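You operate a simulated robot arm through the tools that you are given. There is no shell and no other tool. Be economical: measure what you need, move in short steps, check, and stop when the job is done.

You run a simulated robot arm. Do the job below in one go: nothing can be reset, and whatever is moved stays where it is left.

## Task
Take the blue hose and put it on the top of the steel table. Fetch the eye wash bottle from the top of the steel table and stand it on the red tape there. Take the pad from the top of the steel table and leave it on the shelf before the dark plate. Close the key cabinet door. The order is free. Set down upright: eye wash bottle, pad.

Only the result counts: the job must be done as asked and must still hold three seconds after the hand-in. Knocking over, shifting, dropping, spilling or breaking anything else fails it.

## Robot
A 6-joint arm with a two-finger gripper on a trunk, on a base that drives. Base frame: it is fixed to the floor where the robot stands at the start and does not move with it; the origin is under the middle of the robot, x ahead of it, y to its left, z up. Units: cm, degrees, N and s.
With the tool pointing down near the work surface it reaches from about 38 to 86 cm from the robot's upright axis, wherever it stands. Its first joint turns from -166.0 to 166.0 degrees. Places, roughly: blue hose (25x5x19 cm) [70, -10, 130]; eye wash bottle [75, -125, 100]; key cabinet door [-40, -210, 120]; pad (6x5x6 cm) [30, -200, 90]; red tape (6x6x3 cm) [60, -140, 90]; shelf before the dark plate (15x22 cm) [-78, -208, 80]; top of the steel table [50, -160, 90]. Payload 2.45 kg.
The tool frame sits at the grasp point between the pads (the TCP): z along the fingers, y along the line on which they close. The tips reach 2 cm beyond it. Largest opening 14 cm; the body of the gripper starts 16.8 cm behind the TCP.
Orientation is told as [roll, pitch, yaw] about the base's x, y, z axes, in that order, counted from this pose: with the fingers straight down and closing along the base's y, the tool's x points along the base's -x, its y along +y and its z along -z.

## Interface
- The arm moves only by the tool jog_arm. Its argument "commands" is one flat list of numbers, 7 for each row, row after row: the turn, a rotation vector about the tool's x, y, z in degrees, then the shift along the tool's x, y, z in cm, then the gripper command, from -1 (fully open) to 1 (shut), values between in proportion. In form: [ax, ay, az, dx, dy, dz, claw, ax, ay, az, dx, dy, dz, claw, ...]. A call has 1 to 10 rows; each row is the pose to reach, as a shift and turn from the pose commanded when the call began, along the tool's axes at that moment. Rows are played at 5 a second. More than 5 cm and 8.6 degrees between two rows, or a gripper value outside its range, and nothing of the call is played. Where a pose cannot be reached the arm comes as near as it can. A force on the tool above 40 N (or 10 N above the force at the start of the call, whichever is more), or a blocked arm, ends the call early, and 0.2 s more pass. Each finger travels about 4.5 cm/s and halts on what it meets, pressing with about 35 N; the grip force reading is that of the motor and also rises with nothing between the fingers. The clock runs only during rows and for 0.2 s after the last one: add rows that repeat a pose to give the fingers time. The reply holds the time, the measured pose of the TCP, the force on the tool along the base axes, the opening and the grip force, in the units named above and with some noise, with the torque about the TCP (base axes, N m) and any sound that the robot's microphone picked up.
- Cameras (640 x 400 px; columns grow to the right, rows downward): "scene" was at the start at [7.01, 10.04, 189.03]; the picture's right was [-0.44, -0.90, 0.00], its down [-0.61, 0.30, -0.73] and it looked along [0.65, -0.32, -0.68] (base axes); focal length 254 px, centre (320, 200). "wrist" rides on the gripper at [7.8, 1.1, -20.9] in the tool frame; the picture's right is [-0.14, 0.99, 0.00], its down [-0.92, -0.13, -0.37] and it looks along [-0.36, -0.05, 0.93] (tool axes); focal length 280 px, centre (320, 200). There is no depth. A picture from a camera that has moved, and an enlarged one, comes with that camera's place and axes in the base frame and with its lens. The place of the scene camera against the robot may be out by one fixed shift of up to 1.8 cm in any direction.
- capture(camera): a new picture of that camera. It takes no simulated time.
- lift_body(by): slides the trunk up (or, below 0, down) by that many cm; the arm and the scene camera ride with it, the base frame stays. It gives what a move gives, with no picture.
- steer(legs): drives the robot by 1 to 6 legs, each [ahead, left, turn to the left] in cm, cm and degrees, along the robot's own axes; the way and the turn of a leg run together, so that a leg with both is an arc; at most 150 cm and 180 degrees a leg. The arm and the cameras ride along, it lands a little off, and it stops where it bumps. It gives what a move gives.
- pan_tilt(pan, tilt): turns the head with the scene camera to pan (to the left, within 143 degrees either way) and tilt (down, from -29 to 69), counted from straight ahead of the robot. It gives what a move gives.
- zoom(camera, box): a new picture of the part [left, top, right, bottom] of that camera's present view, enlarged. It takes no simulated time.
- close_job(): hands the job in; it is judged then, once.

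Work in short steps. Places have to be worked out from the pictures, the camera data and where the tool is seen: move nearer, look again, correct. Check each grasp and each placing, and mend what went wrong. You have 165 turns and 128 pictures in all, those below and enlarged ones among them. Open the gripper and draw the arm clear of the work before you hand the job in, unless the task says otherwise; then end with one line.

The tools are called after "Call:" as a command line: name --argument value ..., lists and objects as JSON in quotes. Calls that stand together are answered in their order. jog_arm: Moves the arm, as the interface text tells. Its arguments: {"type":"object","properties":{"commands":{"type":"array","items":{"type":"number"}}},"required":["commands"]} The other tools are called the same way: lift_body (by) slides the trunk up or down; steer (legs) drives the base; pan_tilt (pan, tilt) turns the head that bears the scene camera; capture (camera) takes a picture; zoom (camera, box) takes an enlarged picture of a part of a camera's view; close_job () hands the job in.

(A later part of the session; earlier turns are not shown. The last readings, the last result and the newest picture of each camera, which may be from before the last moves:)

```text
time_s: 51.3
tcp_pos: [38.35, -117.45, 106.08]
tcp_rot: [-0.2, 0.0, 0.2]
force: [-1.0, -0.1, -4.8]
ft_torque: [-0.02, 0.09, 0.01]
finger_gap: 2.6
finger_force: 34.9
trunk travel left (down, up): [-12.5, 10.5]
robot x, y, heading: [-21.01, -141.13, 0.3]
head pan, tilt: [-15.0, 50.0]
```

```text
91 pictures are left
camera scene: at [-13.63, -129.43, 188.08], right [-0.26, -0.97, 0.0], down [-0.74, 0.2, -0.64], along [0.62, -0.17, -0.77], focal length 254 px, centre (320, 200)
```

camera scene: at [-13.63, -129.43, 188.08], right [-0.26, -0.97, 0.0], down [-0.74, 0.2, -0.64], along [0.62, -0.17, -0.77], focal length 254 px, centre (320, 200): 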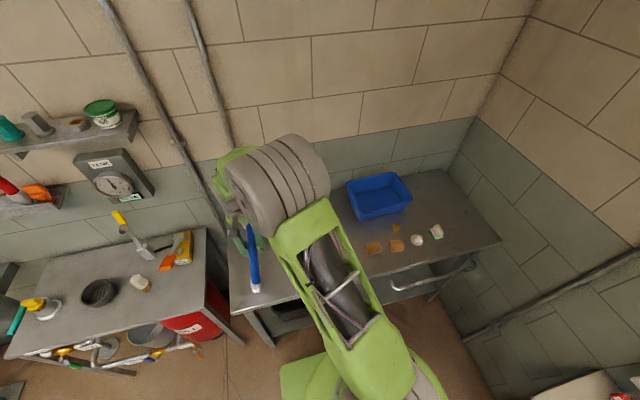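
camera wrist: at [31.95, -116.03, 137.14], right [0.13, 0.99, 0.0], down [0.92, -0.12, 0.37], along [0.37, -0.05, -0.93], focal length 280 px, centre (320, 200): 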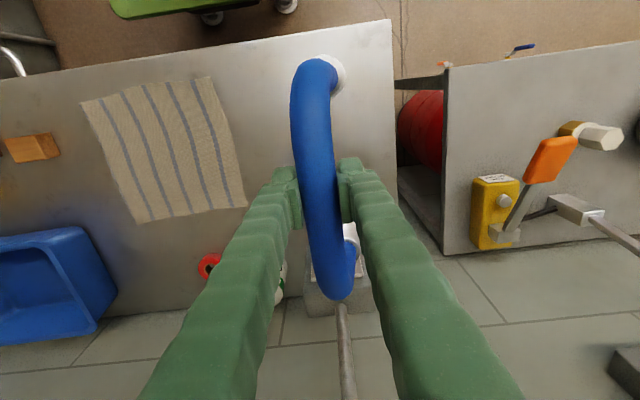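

No contact yet; I'll keep lowering in small steps.

Call:
jog_arm --commands '[0, 0, 0, 0, 0, 0.6, 1, 0, 0, 0, 0, 0, 1.2, 1, 0, 0, 0, 0, 0, 1.8, 1, 0, 0, 0, 0, 0, 2.4, 1, 0, 0, 0, 0, 0, 3, 1, 0, 0, 0, 0, 0, 3.6, 1, 0, 0, 0, 0, 0, 4.2, 1, 0, 0, 0, 0, 0, 4.8, 1]'

Call:
capture --camera "wrist"

```text
time_s: 52.5
tcp_pos: [38.19, -117.46, 104.28]
tcp_rot: [0.0, -0.4, 0.2]
force: [-6.0, -2.9, 19.5]
ft_torque: [-0.22, 0.64, -0.14]
finger_gap: 2.58
finger_force: 34.7
trunk travel left (down, up): [-12.5, 10.5]
robot x, y, heading: [-20.81, -141.14, 0.2]
head pan, tilt: [-15.0, 50.0]
stopped in row 5: the force on the tool passed its limit at 48 N (the readings are from after the stop); the commanded pose is now the measured one
```

```text
90 pictures are left
camera wrist: at [30.4, -116.39, 125.22], right [0.13, 0.99, 0.0], down [0.92, -0.12, 0.37], along [0.37, -0.05, -0.93], focal length 280 px, centre (320, 200)
```

wrist: 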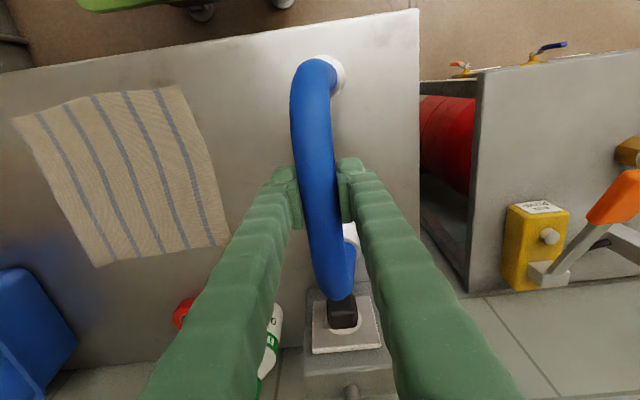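

Contact at TCP z≈104.3, so the table top is about 87. I'll ease up slightly, open a little and see whether the hose stands.

Call:
jog_arm --commands '[0, 0, 0, 0, 0, 0, 1, 0, 0, 0, 0, 0, 0, 0.55, 0, 0, 0, 0, 0, 0, 0.45, 0, 0, 0, 0, 0, 0, 0.3, 0, 0, 0, 0, 0, 0, 0.3]'

Call:
capture --camera "wrist"

```text
time_s: 53.7
tcp_pos: [38.53, -117.48, 103.93]
tcp_rot: [0.0, -0.4, 0.3]
force: [0.8, 0.0, -1.3]
ft_torque: [-0.03, -0.01, 0.01]
finger_gap: 4.93
finger_force: 0.0
trunk travel left (down, up): [-12.5, 10.5]
robot x, y, heading: [-20.29, -140.93, -0.1]
head pan, tilt: [-15.0, 50.0]
```

```text
89 pictures are left
camera wrist: at [30.65, -116.34, 124.98], right [0.13, 0.99, 0.0], down [0.92, -0.12, 0.37], along [0.37, -0.05, -0.93], focal length 280 px, centre (320, 200)
```

wrist: 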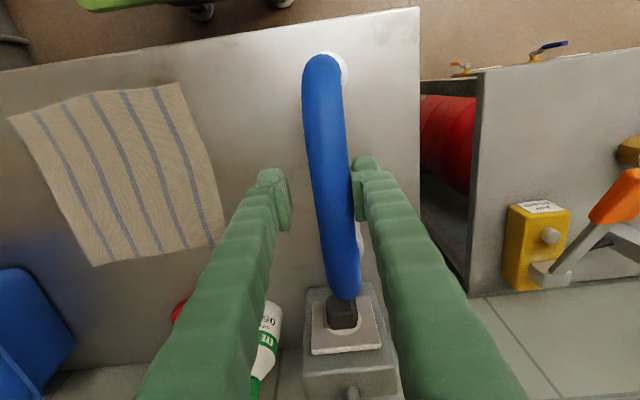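

The hose shifted slightly towards the right finger; I'll wait a second to see if it stays.

Call:
jog_arm --commands '[0, 0, 0, 0, 0, 0, 0.15, 0, 0, 0, 0, 0, 0, 0.15, 0, 0, 0, 0, 0, 0, 0.15, 0, 0, 0, 0, 0, 0, 0.15, 0, 0, 0, 0, 0, 0, 0.15]'

Call:
capture --camera "wrist"

```text
time_s: 54.9
tcp_pos: [38.45, -117.43, 104.09]
tcp_rot: [0.0, -0.3, 0.2]
force: [0.4, 0.1, -0.5]
ft_torque: [-0.01, -0.02, -0.04]
finger_gap: 5.99
finger_force: 0.8
trunk travel left (down, up): [-12.5, 10.5]
robot x, y, heading: [-20.74, -141.08, 0.2]
head pan, tilt: [-15.0, 50.0]
```

```text
88 pictures are left
camera wrist: at [30.65, -116.35, 124.99], right [0.13, 0.99, 0.0], down [0.92, -0.12, 0.37], along [0.37, -0.05, -0.93], focal length 280 px, centre (320, 200)
```

wrist: 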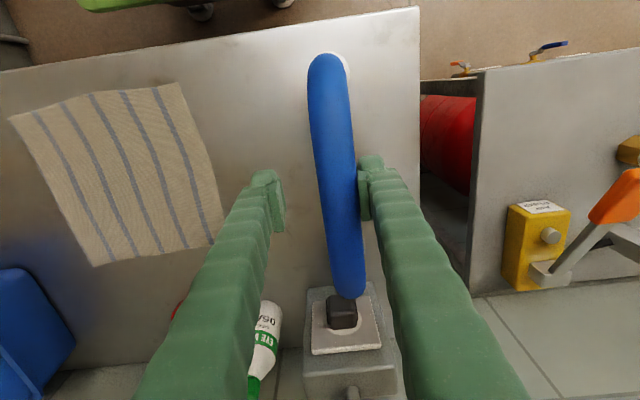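

It is leaning on the right finger and would tip towards the table end. I'll regrip, move 9 cm further in (y≈−126.5), set it down there and then guide it to lie towards +y.

Call:
jog_arm --commands '[0, 0, 0, 0, 0, 0, 0.4, 0, 0, 0, 0, 0, 0, 0.7, 0, 0, 0, 0, 0, 0, 1, 0, 0, 0, 0, 0, 0, 1, 0, 0, 0, 0, 0, -1.5, 1, 0, 0, 0, 0, 0, -3, 1, 0, 0, 0, 0, -4.5, -3, 1, 0, 0, 0, 0, -9, -3, 1]'

Call:
jog_arm --commands '[0, 0, 0, 0, 0, 1, 1, 0, 0, 0, 0, 0, 1.7, 1, 0, 0, 0, 0, 0, 2.2, 1, 0, 0, 0, 0, 0, 2.6, 1, 0, 0, 0, 0, 0, 3, 1]'

Call:
capture --camera "wrist"

```text
time_s: 56.7
tcp_pos: [38.47, -126.43, 107.05]
tcp_rot: [0.0, -0.3, 0.3]
force: [-0.3, -0.8, -3.7]
ft_torque: [-0.01, 0.05, 0.0]
finger_gap: 2.59
finger_force: 34.9
trunk travel left (down, up): [-12.5, 10.5]
robot x, y, heading: [-20.99, -141.24, 0.1]
head pan, tilt: [-15.0, 50.0]
```

```text
time_s: 57.9
tcp_pos: [38.6, -126.43, 104.05]
tcp_rot: [0.1, -0.2, 0.3]
force: [-1.4, -0.5, 0.2]
ft_torque: [-0.12, -0.08, -0.01]
finger_gap: 2.6
finger_force: 34.6
trunk travel left (down, up): [-12.5, 10.5]
robot x, y, heading: [-20.42, -141.15, -0.1]
head pan, tilt: [-15.0, 50.0]
```

```text
87 pictures are left
camera wrist: at [30.7, -125.39, 124.99], right [0.13, 0.99, 0.0], down [0.92, -0.13, 0.37], along [0.37, -0.05, -0.93], focal length 280 px, centre (320, 200)
```

wrist: 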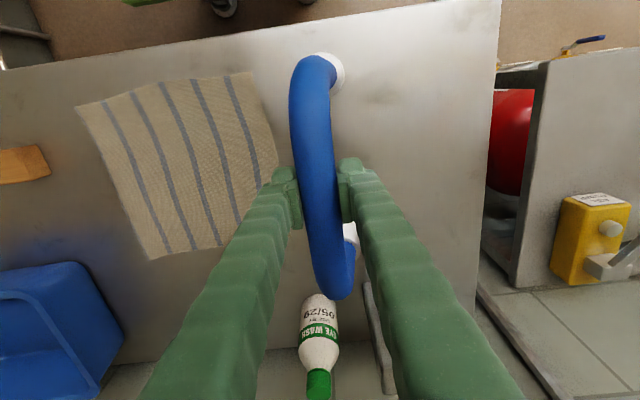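

The spot is fine. Now I'll tilt the held hose towards +y about its cuffs (to about 51°) so that it ends nearly lying.

Call:
jog_arm --commands '[8.5, 0, 0, 0, 2.6, -0.5, 1, 17, 0, 0, 0, 5.2, -0.3, 1, 25.5, 0, 0, 0, 7.8, 0.3, 1, 34, 0, 0, 0, 10.2, 1.3, 1, 42.5, 0, 0, 0, 12.5, 2.6, 1, 51, 0, 0, 0, 14.5, 4.2, 1]'

Call:
capture --camera "wrist"

Call:
capture --camera "scene"

```text
time_s: 59.0
tcp_pos: [38.7, -114.74, 102.22]
tcp_rot: [-38.2, -0.6, 0.4]
force: [-0.6, -1.1, -4.9]
ft_torque: [0.19, 0.05, 0.0]
finger_gap: 2.57
finger_force: 35.7
trunk travel left (down, up): [-12.5, 10.5]
robot x, y, heading: [-20.74, -141.51, 0.4]
head pan, tilt: [-15.0, 50.0]
stopped in row 5: the force on the tool passed its limit at 42 N (the readings are from after the stop); the commanded pose is now the measured one
```

```text
86 pictures are left
camera wrist: at [30.7, -101.06, 118.06], right [0.14, 0.78, -0.61], down [0.92, 0.13, 0.38], along [0.38, -0.61, -0.7], focal length 280 px, centre (320, 200)
```

wrist: 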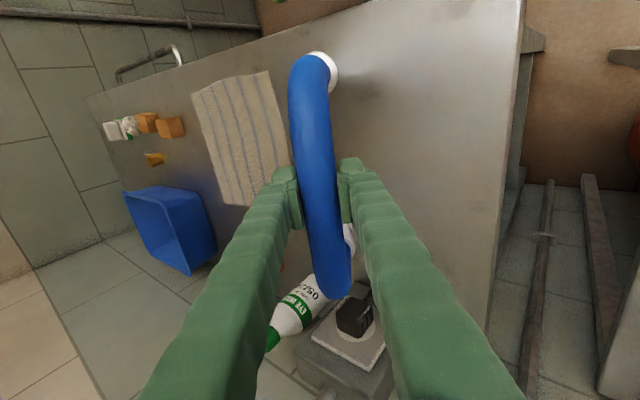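

```text
85 pictures are left
camera scene: at [-13.75, -129.48, 188.07], right [-0.26, -0.97, 0.0], down [-0.74, 0.2, -0.64], along [0.62, -0.16, -0.77], focal length 254 px, centre (320, 200)
```

scene: 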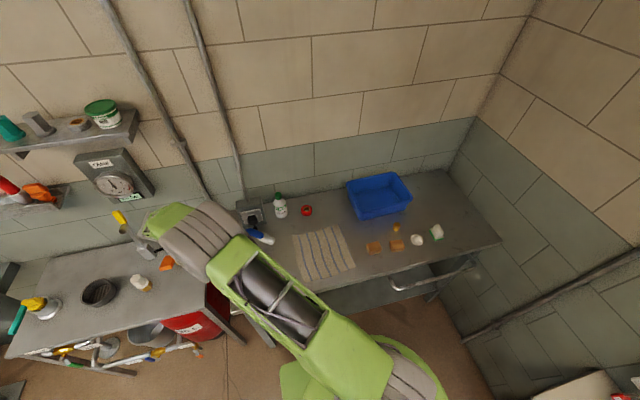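

The stop probably came from the cuffs pressing on the table (now just weight, −4.9 N); nothing else moved. I'll tilt further with a bit more height.

Call:
jog_arm --commands '[4, 0, 0, 0, 0.9, -0.7, 1, 8.5, 0, 0, 0, 2.0, -0.8, 1, 13, 0, 0, 0, 3.1, -0.9, 1, 17, 0, 0, 0, 4.2, -1, 1]'

Call:
capture --camera "scene"

Call:
capture --camera "wrist"

```text
time_s: 60.0
tcp_pos: [38.73, -110.81, 100.47]
tcp_rot: [-55.3, -0.6, 0.3]
force: [0.6, 0.3, -4.7]
ft_torque: [0.16, 0.05, -0.02]
finger_gap: 2.63
finger_force: 34.9
trunk travel left (down, up): [-12.5, 10.5]
robot x, y, heading: [-20.6, -140.92, 0.2]
head pan, tilt: [-15.0, 50.0]
```

```text
84 pictures are left
camera scene: at [-13.66, -129.33, 188.07], right [-0.26, -0.97, 0.0], down [-0.74, 0.2, -0.64], along [0.62, -0.17, -0.77], focal length 254 px, centre (320, 200)
```

scene: 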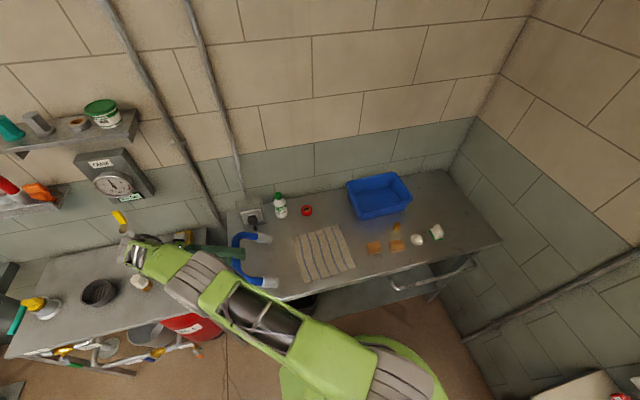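

```text
83 pictures are left
camera wrist: at [30.78, -92.99, 111.54], right [0.14, 0.56, -0.81], down [0.92, 0.24, 0.33], along [0.37, -0.79, -0.48], focal length 280 px, centre (320, 200)
```

wrist: 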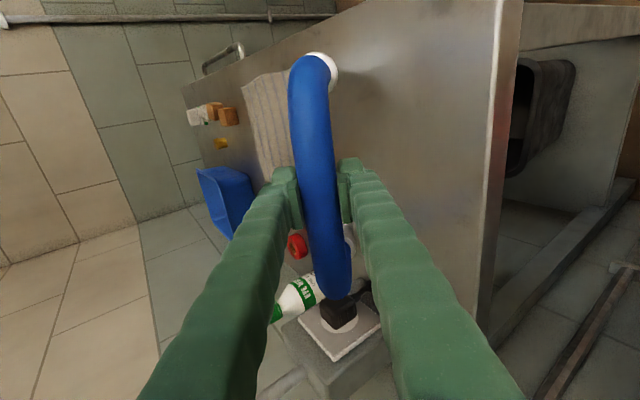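

The hose is tilted 55° with its cuffs close to the table. I'll lower a bit, open, then lower further with the tube resting on the lower finger.

Call:
jog_arm --commands '[0, 0, 0, 0, 0.99, 0.68, 1, 0, 0, 0, 0, 0.99, 0.68, 0.6, 0, 0, 0, 0, 0.99, 0.68, 0.5, 0, 0, 0, 0, 0.99, 0.68, 0.4, 0, 0, 0, 0, 0.99, 0.68, 0.4, 0, 0, 0, 0, 2.2, 1.5, 0.4, 0, 0, 0, 0, 3.4, 2.3, 0.4, 0, 0, 0, 0, 4.6, 3.1, 0.4]'

Call:
capture --camera "wrist"

Call:
zoom --camera "scene" --box '[170, 170, 330, 310]'

```text
time_s: 61.8
tcp_pos: [38.79, -110.74, 94.84]
tcp_rot: [-55.3, -0.6, 0.3]
force: [-0.5, 0.8, -1.9]
ft_torque: [-0.01, 0.02, -0.01]
finger_gap: 4.34
finger_force: 0.8
trunk travel left (down, up): [-12.5, 10.5]
robot x, y, heading: [-20.8, -141.11, 0.0]
head pan, tilt: [-15.0, 50.0]
```

```text
82 pictures are left
camera wrist: at [30.86, -93.03, 105.89], right [0.14, 0.57, -0.81], down [0.92, 0.23, 0.32], along [0.37, -0.79, -0.48], focal length 280 px, centre (320, 200)
```

wrist: 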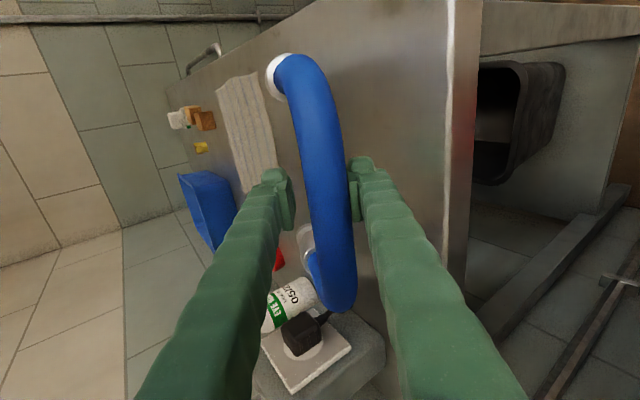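

```text
2.86 times, centred on (250, 240) of scene
camera zoom: at [-13.69, -129.41, 188.08], right [-0.26, -0.97, 0.0], down [-0.74, 0.2, -0.64], along [0.62, -0.16, -0.77], focal length 726 px, centre (520, 86)
```

zoom: 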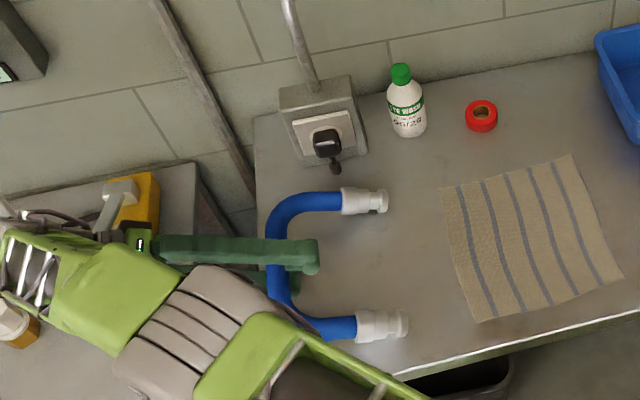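

The hose leans on the lower finger with its cuffs on the table. I'll draw the fingers out backwards.

Call:
jog_arm --commands '[0, 0, 0, 0, 0.8, -1, 0.35, 0, 0, 0, 0, 0.8, -2.5, 0.35, 0, 0, 0, 0, 0.8, -4, 0.35, 0, 0, 0, 0, 0.8, -6, 0.35, 0, 0, 0, 0, 0, -9, 0.35, 0, 0, 0, 0, 0, -12, 0.35]'

Call:
capture --camera "wrist"

Call:
zoom --camera "scene" --box '[170, 170, 330, 310]'

```text
time_s: 63.2
tcp_pos: [36.09, -105.36, 100.61]
tcp_rot: [-55.1, -0.7, 0.5]
force: [0.6, 0.3, -0.4]
ft_torque: [-0.04, 0.05, -0.04]
finger_gap: 4.54
finger_force: 0.1
out of reach, approached as far as the arm can: row 2, 3, 4, 5, 6
trunk travel left (down, up): [-12.5, 10.5]
robot x, y, heading: [-21.28, -140.88, 0.1]
head pan, tilt: [-15.0, 50.0]
```

```text
80 pictures are left
camera wrist: at [28.16, -87.62, 111.76], right [0.14, 0.57, -0.81], down [0.92, 0.24, 0.33], along [0.38, -0.79, -0.49], focal length 280 px, centre (320, 200)
```

wrist: 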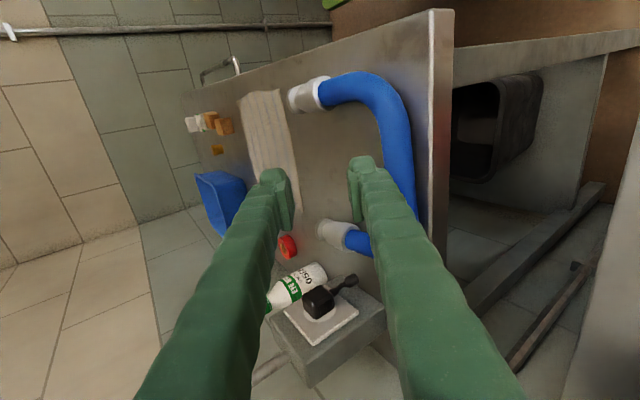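

```text
2.86 times, centred on (250, 240) of scene
camera zoom: at [-13.64, -129.43, 188.07], right [-0.26, -0.97, 0.0], down [-0.74, 0.2, -0.64], along [0.62, -0.16, -0.77], focal length 726 px, centre (520, 86)
```

zoom: 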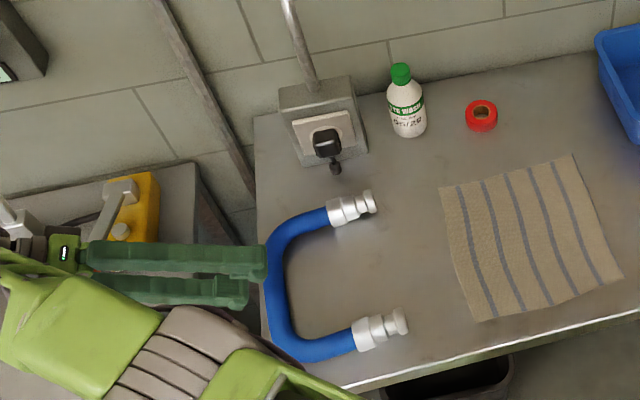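

The hose lies flat on the table. Now I'll raise the arm clear, straight up.

Call:
jog_arm --commands '[0, 0, 0, 0, -3.3, -2.3, 0.35, 0, 0, 0, 0, -6.6, -4.6, 0.35, 0, 0, 0, 0, -9.9, -6.9, 0.35, 0, 0, 0, 0, -13.2, -9.2, 0.35, 0, 0, 0, 0, -16.4, -11.4, 0.35]'

Call:
jog_arm --commands '[-8, 0, 0, 0, -2.5, -1, 0.35, -16, 0, 0, 0, -5, -2, 0.35, -24, 0, 0, 0, -7.5, -3, 0.35, -32, 0, 0, 0, -10, -4, 0.35, -40, 0, 0, 0, -12, -5, 0.35, -48, 0, 0, 0, -14, -6, 0.35, -55.1, 0, 0, 0, -16, -6, 0.35]'

Call:
capture --camera "wrist"

```text
time_s: 64.4
tcp_pos: [35.1, -107.4, 119.85]
tcp_rot: [-55.1, -0.7, 0.5]
force: [0.1, 0.2, 0.6]
ft_torque: [0.01, -0.01, 0.01]
finger_gap: 4.53
finger_force: 0.0
out of reach, approached as far as the arm can: row 3, 4, 5
trunk travel left (down, up): [-12.5, 10.5]
robot x, y, heading: [-20.74, -141.23, -0.1]
head pan, tilt: [-15.0, 50.0]
```

```text
time_s: 66.0
tcp_pos: [34.86, -111.58, 136.6]
tcp_rot: [0.1, -0.7, 0.4]
force: [0.0, -0.6, -0.1]
ft_torque: [0.02, -0.03, 0.03]
finger_gap: 4.55
finger_force: 0.2
trunk travel left (down, up): [-12.5, 10.5]
robot x, y, heading: [-20.66, -141.09, -0.0]
head pan, tilt: [-15.0, 50.0]
```

```text
78 pictures are left
camera wrist: at [26.79, -110.58, 157.42], right [0.13, 0.99, 0.0], down [0.92, -0.12, 0.38], along [0.38, -0.05, -0.93], focal length 280 px, centre (320, 200)
```

wrist: 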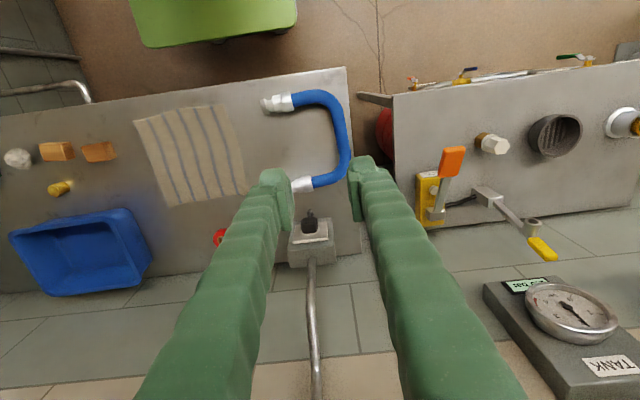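

The hose is done. Next the bottle at ≈(63.3, −130.5), ~6 cm wide and 15 tall. I'll drive 11 cm nearer (the base stays ~7 cm off the table edge), then move the gripper over it at height with a 10 cm opening.

Call:
steer --legs '[[11, 0, 0]]'

Call:
jog_arm --commands '[0, 0, 0, -4, -2.5, 0, 0, 0, 0, 0, -8, -7, 0, -0.2, 0, 0, 0, -12, -12, 0, -0.4, 0, 0, 0, -15, -16, 0, -0.43, 0, 0, 0, -17, -19, 2, -0.43]'

Call:
capture --camera "wrist"

```text
time_s: 67.2
tcp_pos: [46.11, -111.3, 136.23]
tcp_rot: [-0.1, -0.4, 0.4]
force: [0.6, -1.4, -0.2]
ft_torque: [-0.01, 0.11, -0.03]
finger_gap: 4.54
finger_force: 0.1
trunk travel left (down, up): [-12.5, 10.5]
robot x, y, heading: [-9.19, -140.82, 0.2]
head pan, tilt: [-15.0, 50.0]
```

```text
refused: row 2 steps farther than a row can; nothing moved
```

```text
77 pictures are left
camera wrist: at [38.06, -110.25, 157.28], right [0.13, 0.99, 0.0], down [0.92, -0.12, 0.38], along [0.37, -0.05, -0.93], focal length 280 px, centre (320, 200)
```

wrist: 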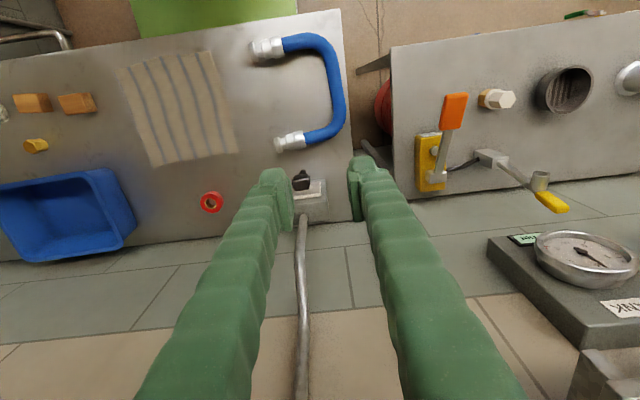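

The step was too long; I'll resend with smaller steps.

Call:
jog_arm --commands '[0, 0, 0, -3, -3.3, 0, 0, 0, 0, 0, -6, -6.6, 0, -0.2, 0, 0, 0, -9, -9.9, 0, -0.4, 0, 0, 0, -12, -13.2, 0, -0.43, 0, 0, 0, -14.5, -16.5, 0, -0.43, 0, 0, 0, -17, -19, 3, -0.43, 0, 0, 0, -17, -19, 7, -0.43]'

Call:
capture --camera "wrist"

```text
time_s: 68.8
tcp_pos: [63.05, -130.48, 129.85]
tcp_rot: [0.0, -0.6, 0.4]
force: [-0.4, 1.6, 0.0]
ft_torque: [0.02, -0.02, 0.01]
finger_gap: 9.99
finger_force: 0.0
trunk travel left (down, up): [-12.5, 10.5]
robot x, y, heading: [-9.69, -140.83, 0.5]
head pan, tilt: [-15.0, 50.0]
```

```text
76 pictures are left
camera wrist: at [55.11, -129.36, 150.82], right [0.13, 0.99, 0.0], down [0.92, -0.12, 0.38], along [0.38, -0.05, -0.93], focal length 280 px, centre (320, 200)
```

wrist: 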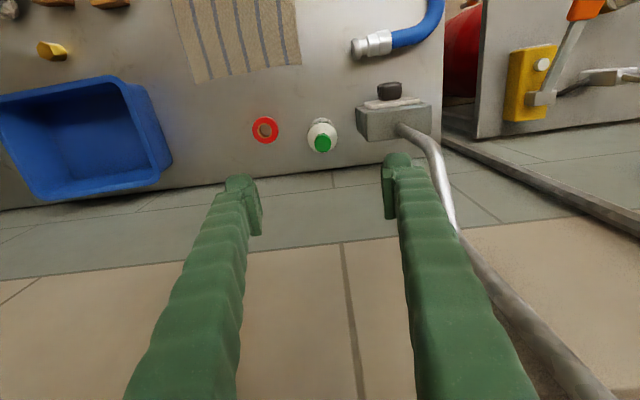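

Bottle ≈ (64.8, −130.3); the dispenser's side is at y≈−123.7, so I'll narrow to 8.4 cm, centre at y −130.9 and go down halfway.

Call:
jog_arm --commands '[0, 0, 0, -1.7, -0.4, 0, -0.2, 0, 0, 0, -1.7, -0.4, 4, -0.2, 0, 0, 0, -1.7, -0.4, 8, -0.2, 0, 0, 0, -1.7, -0.4, 12, -0.2, 0, 0, 0, -1.7, -0.4, 16, -0.2, 0, 0, 0, -1.7, -0.4, 20, -0.2]'

Call:
capture --camera "wrist"

```text
time_s: 70.2
tcp_pos: [64.86, -130.69, 109.54]
tcp_rot: [-0.1, -0.6, 0.4]
force: [-0.9, -0.5, 0.4]
ft_torque: [-0.02, 0.0, 0.04]
finger_gap: 8.42
finger_force: 0.0
trunk travel left (down, up): [-12.5, 10.5]
robot x, y, heading: [-9.7, -141.36, 0.2]
head pan, tilt: [-15.0, 50.0]
```

```text
75 pictures are left
camera wrist: at [56.93, -129.62, 130.52], right [0.13, 0.99, 0.0], down [0.92, -0.12, 0.38], along [0.38, -0.05, -0.93], focal length 280 px, centre (320, 200)
```

wrist: 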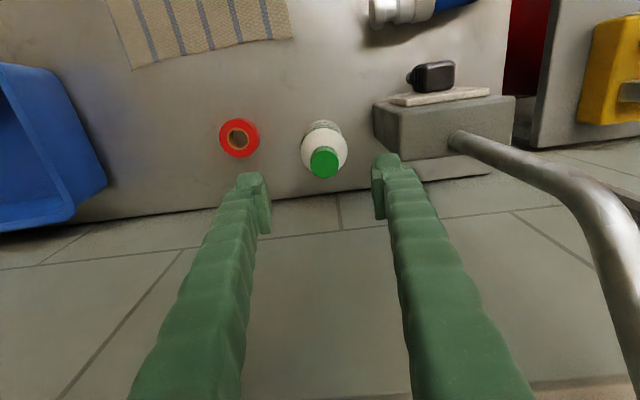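

Bottle centre ≈ (64.4, −130.2), clearance to the dispenser about 1 cm. I'll go down to z≈93.5.

Call:
jog_arm --commands '[0, 0, 0, 0.2, -0.1, 4, -0.2, 0, 0, 0, 0.2, -0.1, 8, -0.2, 0, 0, 0, 0.2, -0.1, 11, -0.2, 0, 0, 0, 0.2, -0.1, 13.5, -0.2, 0, 0, 0, 0.2, -0.1, 16, -0.2]'

Call:
capture --camera "wrist"

```text
time_s: 71.4
tcp_pos: [64.87, -130.66, 93.68]
tcp_rot: [-0.1, -0.6, 0.4]
force: [0.4, -0.2, -0.3]
ft_torque: [0.0, 0.01, 0.01]
finger_gap: 8.38
finger_force: 0.0
trunk travel left (down, up): [-12.5, 10.5]
robot x, y, heading: [-9.73, -141.07, 0.4]
head pan, tilt: [-15.0, 50.0]
```

```text
74 pictures are left
camera wrist: at [56.95, -129.67, 114.51], right [0.13, 0.99, 0.0], down [0.92, -0.12, 0.38], along [0.38, -0.05, -0.93], focal length 280 px, centre (320, 200)
```

wrist: 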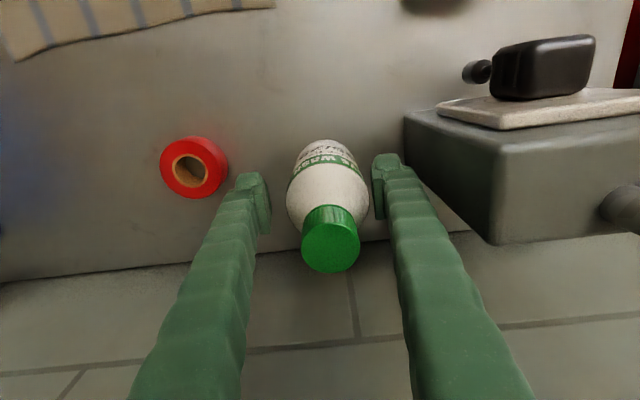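

The bottle is centred between the pads. I'll close gently and check.

Call:
jog_arm --commands '[0, 0, 0, 0, 0, 0, 0, 0, 0, 0, 0, 0, 0, 0.15, 0, 0, 0, 0, 0, 0, 0.3, 0, 0, 0, 0, 0, 0, 0.4, 0, 0, 0, 0, 0, 0, 0.4]'

Call:
capture --camera "wrist"

```text
time_s: 72.6
tcp_pos: [64.87, -130.71, 93.66]
tcp_rot: [-0.1, -0.6, 0.3]
force: [0.0, 1.0, 0.5]
ft_torque: [-0.05, 0.03, 0.0]
finger_gap: 5.81
finger_force: 35.0
trunk travel left (down, up): [-12.5, 10.5]
robot x, y, heading: [-9.73, -141.15, 0.5]
head pan, tilt: [-15.0, 50.0]
```

```text
73 pictures are left
camera wrist: at [56.91, -129.66, 114.56], right [0.13, 0.99, 0.0], down [0.92, -0.12, 0.38], along [0.38, -0.05, -0.93], focal length 280 px, centre (320, 200)
```

wrist: 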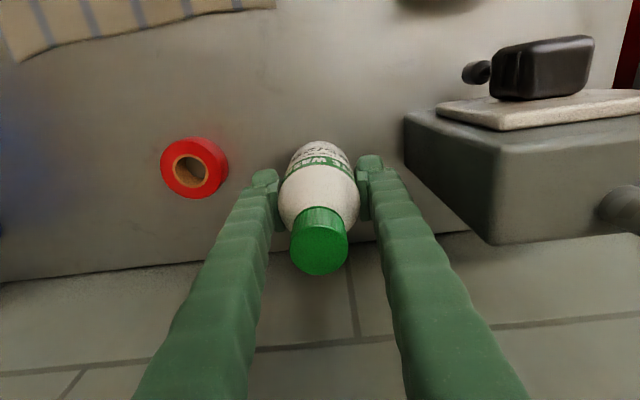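

Gripped (gap 5.8). I'll lift 7 cm and look at the tape again from there before moving over it.

Call:
jog_arm --commands '[0, 0, 0, 0, 0, -2, 0.4, 0, 0, 0, 0, 0, -4.5, 0.4, 0, 0, 0, 0, 0, -7, 0.4, 0, 0, 0, 1, -3, -7, 0.4, 0, 0, 0, 1, -3, -7, 0.4]'

Call:
zoom --camera "wrist" --box '[160, 80, 400, 300]'

Call:
zoom --camera "scene" --box '[200, 160, 360, 280]'

```text
time_s: 73.8
tcp_pos: [63.88, -133.78, 100.64]
tcp_rot: [-0.2, -0.6, 0.5]
force: [-0.7, -0.6, -2.3]
ft_torque: [0.01, 0.02, 0.01]
finger_gap: 5.81
finger_force: 35.1
trunk travel left (down, up): [-12.5, 10.5]
robot x, y, heading: [-9.49, -140.79, 0.4]
head pan, tilt: [-15.0, 50.0]
```

```text
1.82 times, centred on (280, 190) of wrist
camera zoom: at [56.03, -132.75, 121.54], right [0.13, 0.99, 0.0], down [0.92, -0.12, 0.38], along [0.38, -0.05, -0.93], focal length 510 px, centre (393, 218)
```

zoom: 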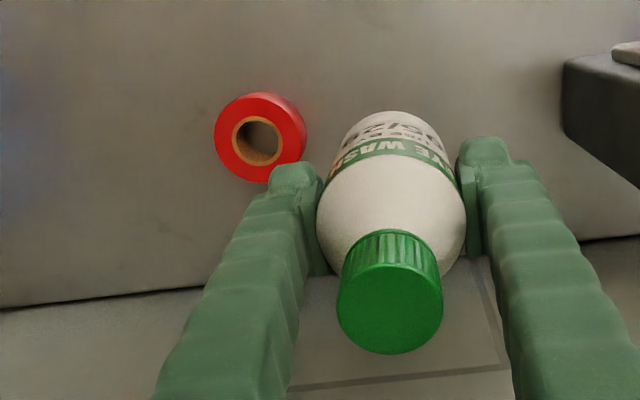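

```text
3.33 times, centred on (280, 220) of scene
camera zoom: at [-2.62, -129.34, 188.08], right [-0.25, -0.97, 0.0], down [-0.74, 0.19, -0.64], along [0.62, -0.16, -0.77], focal length 847 px, centre (453, 133)
```

zoom: 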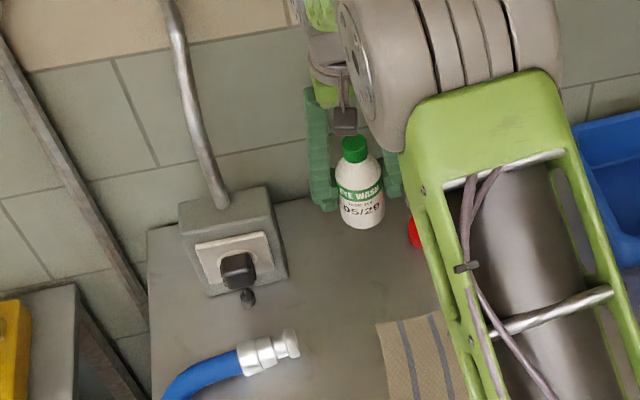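

Tape top centre ≈ (62.55, −142.25); the bottle axis is on the TCP. I'll move over and lower in small steps.

Call:
jog_arm --commands '[0, 0, 0, 0.7, -4.2, -0.5, 0.4, 0, 0, 0, 1.33, -8.47, -0.5, 0.4, 0, 0, 0, 1.33, -8.47, -0.5, 0.4]'

Call:
jog_arm --commands '[0, 0, 0, 0, 0, 1.5, 0.4, 0, 0, 0, 0, 0, 3, 0.4, 0, 0, 0, 0, 0, 3, 0.4]'

Call:
capture --camera "wrist"

Call:
pan_tilt --pan 0 --tilt 50

Call:
capture --camera "scene"

```text
time_s: 74.6
tcp_pos: [62.52, -142.23, 101.29]
tcp_rot: [-0.1, -0.6, 0.5]
force: [-0.1, 0.7, -3.0]
ft_torque: [0.01, 0.01, -0.02]
finger_gap: 5.77
finger_force: 34.7
trunk travel left (down, up): [-12.5, 10.5]
robot x, y, heading: [-9.66, -141.1, 0.3]
head pan, tilt: [-15.0, 50.0]
```

```text
time_s: 75.4
tcp_pos: [62.61, -142.4, 98.09]
tcp_rot: [0.0, -0.7, 0.4]
force: [0.2, 0.4, -2.2]
ft_torque: [-0.02, -0.02, 0.0]
finger_gap: 5.81
finger_force: 34.9
trunk travel left (down, up): [-12.5, 10.5]
robot x, y, heading: [-9.73, -141.29, 0.3]
head pan, tilt: [-15.0, 50.0]
```

```text
70 pictures are left
camera wrist: at [54.64, -141.28, 119.15], right [0.13, 0.99, 0.0], down [0.92, -0.12, 0.38], along [0.38, -0.05, -0.93], focal length 280 px, centre (320, 200)
```

wrist: 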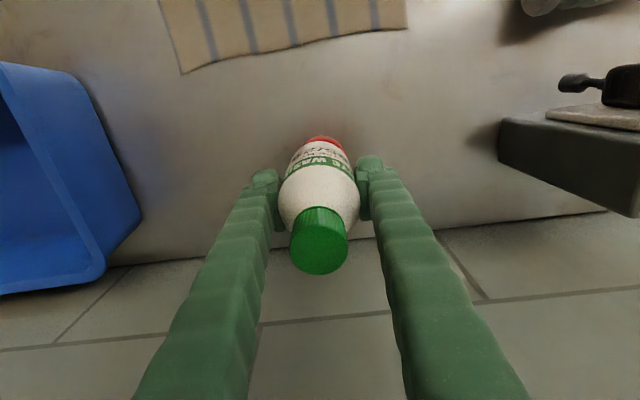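

```text
time_s: 76.2
tcp_pos: [62.65, -142.34, 98.2]
tcp_rot: [-0.1, -0.7, 0.5]
force: [-0.3, 1.1, -2.8]
ft_torque: [0.0, -0.02, 0.0]
finger_gap: 5.79
finger_force: 34.2
trunk travel left (down, up): [-12.5, 10.5]
robot x, y, heading: [-9.77, -141.39, 0.3]
head pan, tilt: [0.0, 50.0]
```

```text
69 pictures are left
camera scene: at [-2.38, -127.39, 188.08], right [0.0, -1.0, 0.0], down [-0.77, 0.0, -0.64], along [0.64, 0.0, -0.77], focal length 254 px, centre (320, 200)
```

scene: 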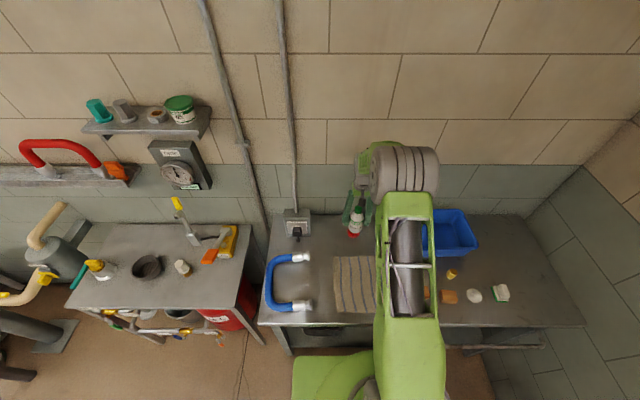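

Call:
zoom --camera "scene" --box '[330, 180, 390, 250]'

Call:
zoom --camera "wrist" --box '[260, 100, 380, 220]'

```text
5.71 times, centred on (360, 215) of scene
camera zoom: at [-2.38, -127.39, 188.08], right [0.0, -1.0, 0.0], down [-0.77, 0.0, -0.64], along [0.64, 0.0, -0.77], focal length 1451 px, centre (91, 114)
```

zoom: 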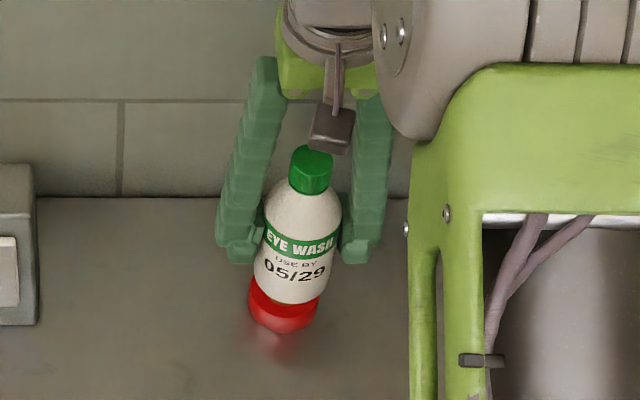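

```text
3.33 times, centred on (320, 160) of wrist
camera zoom: at [54.65, -141.28, 119.15], right [0.13, 0.99, 0.0], down [0.92, -0.12, 0.38], along [0.38, -0.05, -0.93], focal length 935 px, centre (320, 333)
```

zoom: 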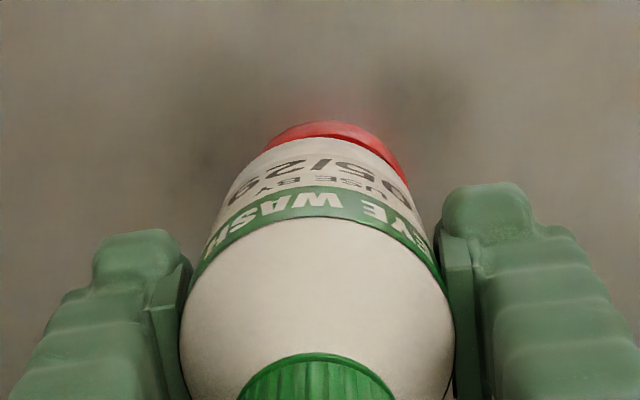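

The pictures show the bottle nearly over the tape, off by about 0.3 cm; I'll correct (+0.2 x, +0.3 y) and lower gently until contact.

Call:
jog_arm --commands '[0, 0, 0, -0.2, 0.3, 0, 0.4, 0, 0, 0, -0.2, 0.3, 0.4, 0.4, 0, 0, 0, -0.2, 0.3, 0.8, 0.4, 0, 0, 0, -0.2, 0.3, 1.1, 0.4, 0, 0, 0, -0.2, 0.3, 1.1, 0.4]'

Call:
zoom --camera "scene" --box '[330, 180, 390, 250]'

```text
time_s: 77.4
tcp_pos: [62.72, -142.09, 97.17]
tcp_rot: [0.0, -0.6, 0.4]
force: [0.0, 1.1, -2.7]
ft_torque: [0.01, 0.0, -0.01]
finger_gap: 5.8
finger_force: 34.7
trunk travel left (down, up): [-12.5, 10.5]
robot x, y, heading: [-9.66, -141.12, 0.4]
head pan, tilt: [0.0, 50.0]
```

```text
5.71 times, centred on (360, 215) of scene
camera zoom: at [-2.38, -127.38, 188.08], right [0.0, -1.0, 0.0], down [-0.77, 0.0, -0.64], along [0.64, 0.0, -0.77], focal length 1451 px, centre (91, 114)
```

zoom: 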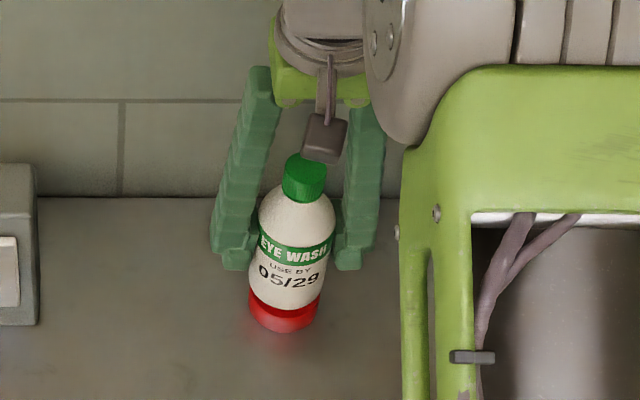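

Well centred now. I'll keep lowering by fractions until contact shows.

Call:
jog_arm --commands '[0, 0, 0, 0, 0, 0.2, 0.4, 0, 0, 0, 0, 0, 0.4, 0.4, 0, 0, 0, 0, 0, 0.5, 0.4, 0, 0, 0, 0, 0, 0.5, 0.4]'

```text
time_s: 78.4
tcp_pos: [62.8, -141.96, 96.5]
tcp_rot: [-0.1, -0.6, 0.4]
force: [-0.6, 0.0, -2.2]
ft_torque: [0.0, -0.03, 0.01]
finger_gap: 5.8
finger_force: 35.1
trunk travel left (down, up): [-12.5, 10.5]
robot x, y, heading: [-9.75, -141.17, 0.1]
head pan, tilt: [0.0, 50.0]
```

Call:
jog_arm --commands '[0, 0, 0, 0, 0, 0.2, 0.4, 0, 0, 0, 0, 0, 0.35, 0.4, 0, 0, 0, 0, 0, 0.35, 0.4]'

Call:
zoom --camera "scene" --box '[330, 180, 390, 250]'

```text
time_s: 79.2
tcp_pos: [62.86, -142.02, 96.31]
tcp_rot: [-0.1, -0.7, 0.4]
force: [-0.2, 0.4, -2.9]
ft_torque: [0.02, -0.02, 0.02]
finger_gap: 5.79
finger_force: 35.1
trunk travel left (down, up): [-12.5, 10.5]
robot x, y, heading: [-9.94, -141.09, 0.3]
head pan, tilt: [0.0, 50.0]
```

```text
5.71 times, centred on (360, 215) of scene
camera zoom: at [-2.38, -127.38, 188.08], right [0.0, -1.0, 0.0], down [-0.77, 0.0, -0.64], along [0.64, 0.0, -0.77], focal length 1451 px, centre (91, 114)
```

zoom: 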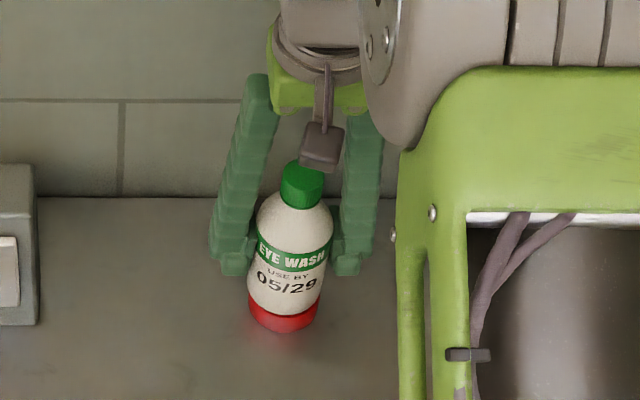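

Still bearing its full weight, no contact. I'll continue 0.8 cm in fine steps.

Call:
jog_arm --commands '[0, 0, 0, 0, 0, 0.2, 0.4, 0, 0, 0, 0, 0, 0.4, 0.4, 0, 0, 0, 0, 0, 0.6, 0.4, 0, 0, 0, 0, 0, 0.6, 0.4]'

Call:
jog_arm --commands '[0, 0, 0, 0, 0, 0.15, 0.4, 0, 0, 0, 0, 0, 0.3, 0.4, 0, 0, 0, 0, 0, 0.3, 0.4]'

Call:
zoom --camera "scene" --box '[330, 180, 390, 250]'

```text
time_s: 80.2
tcp_pos: [62.92, -141.94, 95.85]
tcp_rot: [0.0, -0.9, 0.5]
force: [-2.1, 2.0, 16.5]
ft_torque: [0.04, 0.27, -0.03]
finger_gap: 5.81
finger_force: 34.9
trunk travel left (down, up): [-12.5, 10.5]
robot x, y, heading: [-9.78, -141.61, 0.4]
head pan, tilt: [0.0, 50.0]
```

```text
time_s: 81.0
tcp_pos: [62.91, -142.11, 95.61]
tcp_rot: [-0.1, -0.9, 0.4]
force: [1.8, 0.9, 34.4]
ft_torque: [0.01, -0.01, 0.01]
finger_gap: 5.83
finger_force: 34.8
trunk travel left (down, up): [-12.5, 10.5]
robot x, y, heading: [-9.56, -141.33, 0.4]
head pan, tilt: [0.0, 50.0]
```

```text
5.71 times, centred on (360, 215) of scene
camera zoom: at [-2.74, -127.38, 188.11], right [0.0, -1.0, 0.0], down [-0.76, 0.0, -0.64], along [0.64, 0.0, -0.76], focal length 1451 px, centre (91, 114)
```

zoom: 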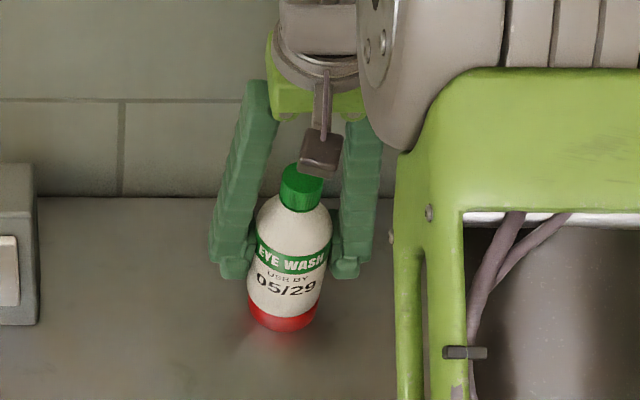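

Seated on the tape (34 N). I'll ease up 0.5 cm, open slowly to 8 cm and check before rising.

Call:
jog_arm --commands '[0, 0, 0, 0, 0, -0.3, 0.4, 0, 0, 0, 0, 0, -0.45, 0.4, 0, 0, 0, 0, 0, -0.45, 0.1, 0, 0, 0, 0, 0, -0.45, 0, 0, 0, 0, 0, 0, -0.45, -0.15, 0, 0, 0, 0, 0, -0.45, -0.15]'

Call:
zoom --camera "scene" --box '[330, 180, 390, 250]'

Call:
zoom --camera "wrist" --box '[240, 100, 400, 300]'

```text
time_s: 82.4
tcp_pos: [62.78, -141.94, 95.67]
tcp_rot: [-0.2, -0.6, 0.5]
force: [0.3, -0.4, 0.7]
ft_torque: [-0.01, 0.0, 0.0]
finger_gap: 8.04
finger_force: 0.1
trunk travel left (down, up): [-12.5, 10.5]
robot x, y, heading: [-9.65, -141.24, 0.2]
head pan, tilt: [0.0, 50.0]
```

```text
5.71 times, centred on (360, 215) of scene
camera zoom: at [-2.41, -127.38, 188.08], right [0.0, -1.0, 0.0], down [-0.77, 0.0, -0.64], along [0.64, 0.0, -0.77], focal length 1451 px, centre (91, 114)
```

zoom: 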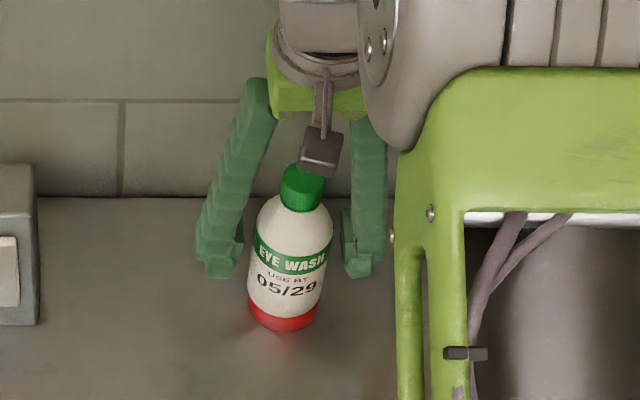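

```text
2.00 times, centred on (320, 200) of wrist
camera zoom: at [54.92, -140.87, 116.66], right [0.13, 0.99, 0.0], down [0.92, -0.12, 0.38], along [0.38, -0.05, -0.93], focal length 561 px, centre (320, 200)
```

zoom: 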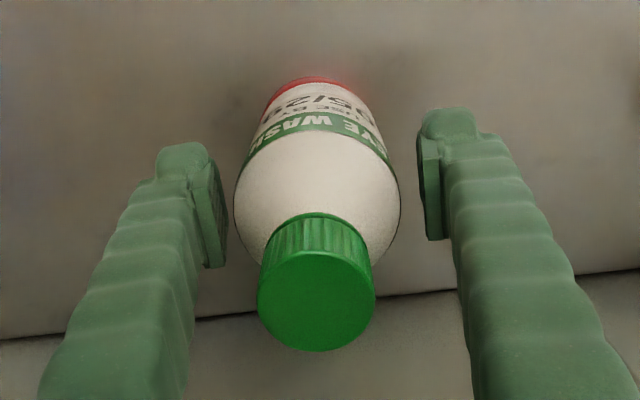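

It stands upright on the tape. I'll rise straight up well above it.

Call:
jog_arm --commands '[0, 0, 0, 0, 0, -3, -0.15, 0, 0, 0, 0, 0, -7, -0.15, 0, 0, 0, 0, 0, -12, -0.15, 0, 0, 0, 0, 0, -17, -0.15, 0, 0, 0, 0, 0, -22, -0.15, 0, 0, 0, 0, 0, -27, -0.15, 0, 0, 0, 0, 0, -32, -0.15, 0, 0, 0, 0, 0, -36, -0.15]'

Call:
capture --camera "wrist"

Call:
pan_tilt --pan -35 --tilt 50

Call:
capture --camera "scene"

```text
time_s: 84.2
tcp_pos: [62.49, -141.96, 131.79]
tcp_rot: [-0.1, -0.6, 0.4]
force: [1.0, 0.3, 0.2]
ft_torque: [0.0, -0.04, -0.04]
finger_gap: 8.06
finger_force: 0.1
trunk travel left (down, up): [-12.5, 10.5]
robot x, y, heading: [-9.51, -140.94, 0.4]
head pan, tilt: [0.0, 50.0]
```

```text
61 pictures are left
camera wrist: at [54.51, -140.84, 152.75], right [0.13, 0.99, 0.0], down [0.92, -0.12, 0.38], along [0.38, -0.05, -0.93], focal length 280 px, centre (320, 200)
```

wrist: 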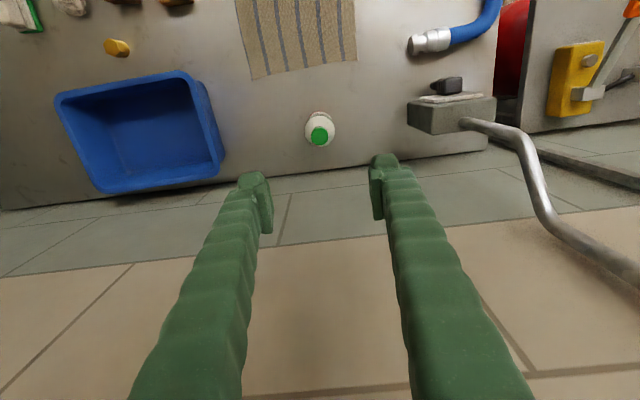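

```text
time_s: 85.2
tcp_pos: [62.62, -141.99, 131.79]
tcp_rot: [-0.1, -0.6, 0.3]
force: [-0.3, 0.6, 0.5]
ft_torque: [0.01, 0.01, 0.0]
finger_gap: 8.07
finger_force: 0.0
trunk travel left (down, up): [-12.5, 10.5]
robot x, y, heading: [-9.35, -140.87, 0.1]
head pan, tilt: [-35.0, 50.0]
```

```text
60 pictures are left
camera scene: at [-3.77, -131.8, 188.08], right [-0.57, -0.82, 0.0], down [-0.63, 0.44, -0.64], along [0.53, -0.37, -0.77], focal length 254 px, centre (320, 200)
```

scene: 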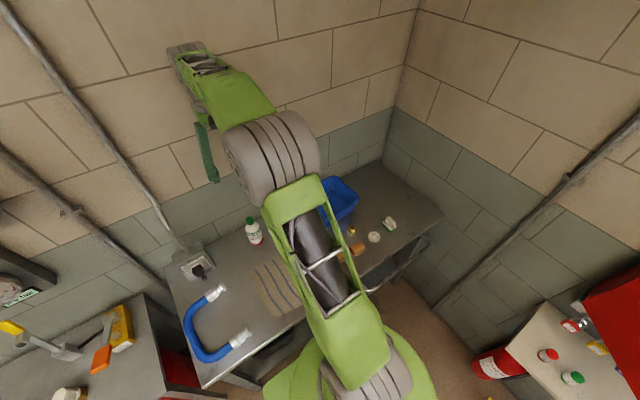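

Now the pad candidates. I'll enlarge the objects at the far end of the table.

Call:
zoom --camera "scene" --box '[330, 205, 420, 265]'

Call:
zoom --camera "wrist" --box '[0, 0, 200, 80]'

```text
6.67 times, centred on (375, 235) of scene
camera zoom: at [-3.77, -131.8, 188.08], right [-0.57, -0.82, 0.0], down [-0.63, 0.44, -0.64], along [0.53, -0.37, -0.77], focal length 1693 px, centre (-47, -33)
```

zoom: 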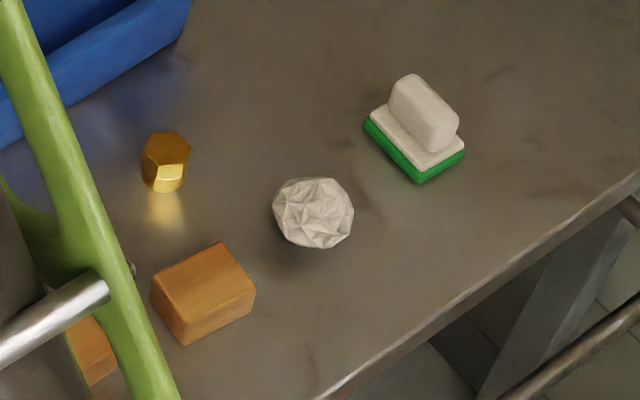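

```text
3.20 times, centred on (100, 40) of wrist
camera zoom: at [54.56, -140.83, 152.64], right [0.13, 0.99, 0.0], down [0.92, -0.12, 0.38], along [0.38, -0.05, -0.93], focal length 897 px, centre (1024, 712)
```

zoom: 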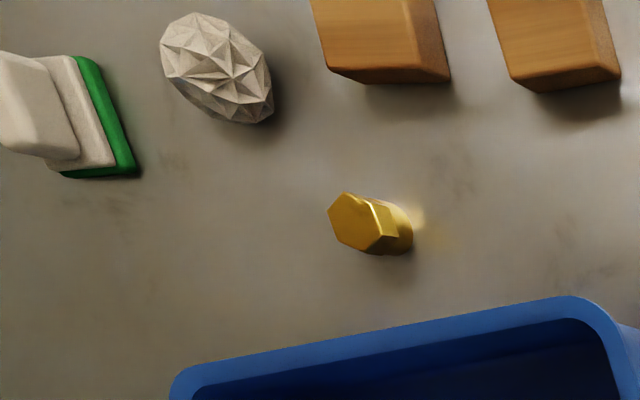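

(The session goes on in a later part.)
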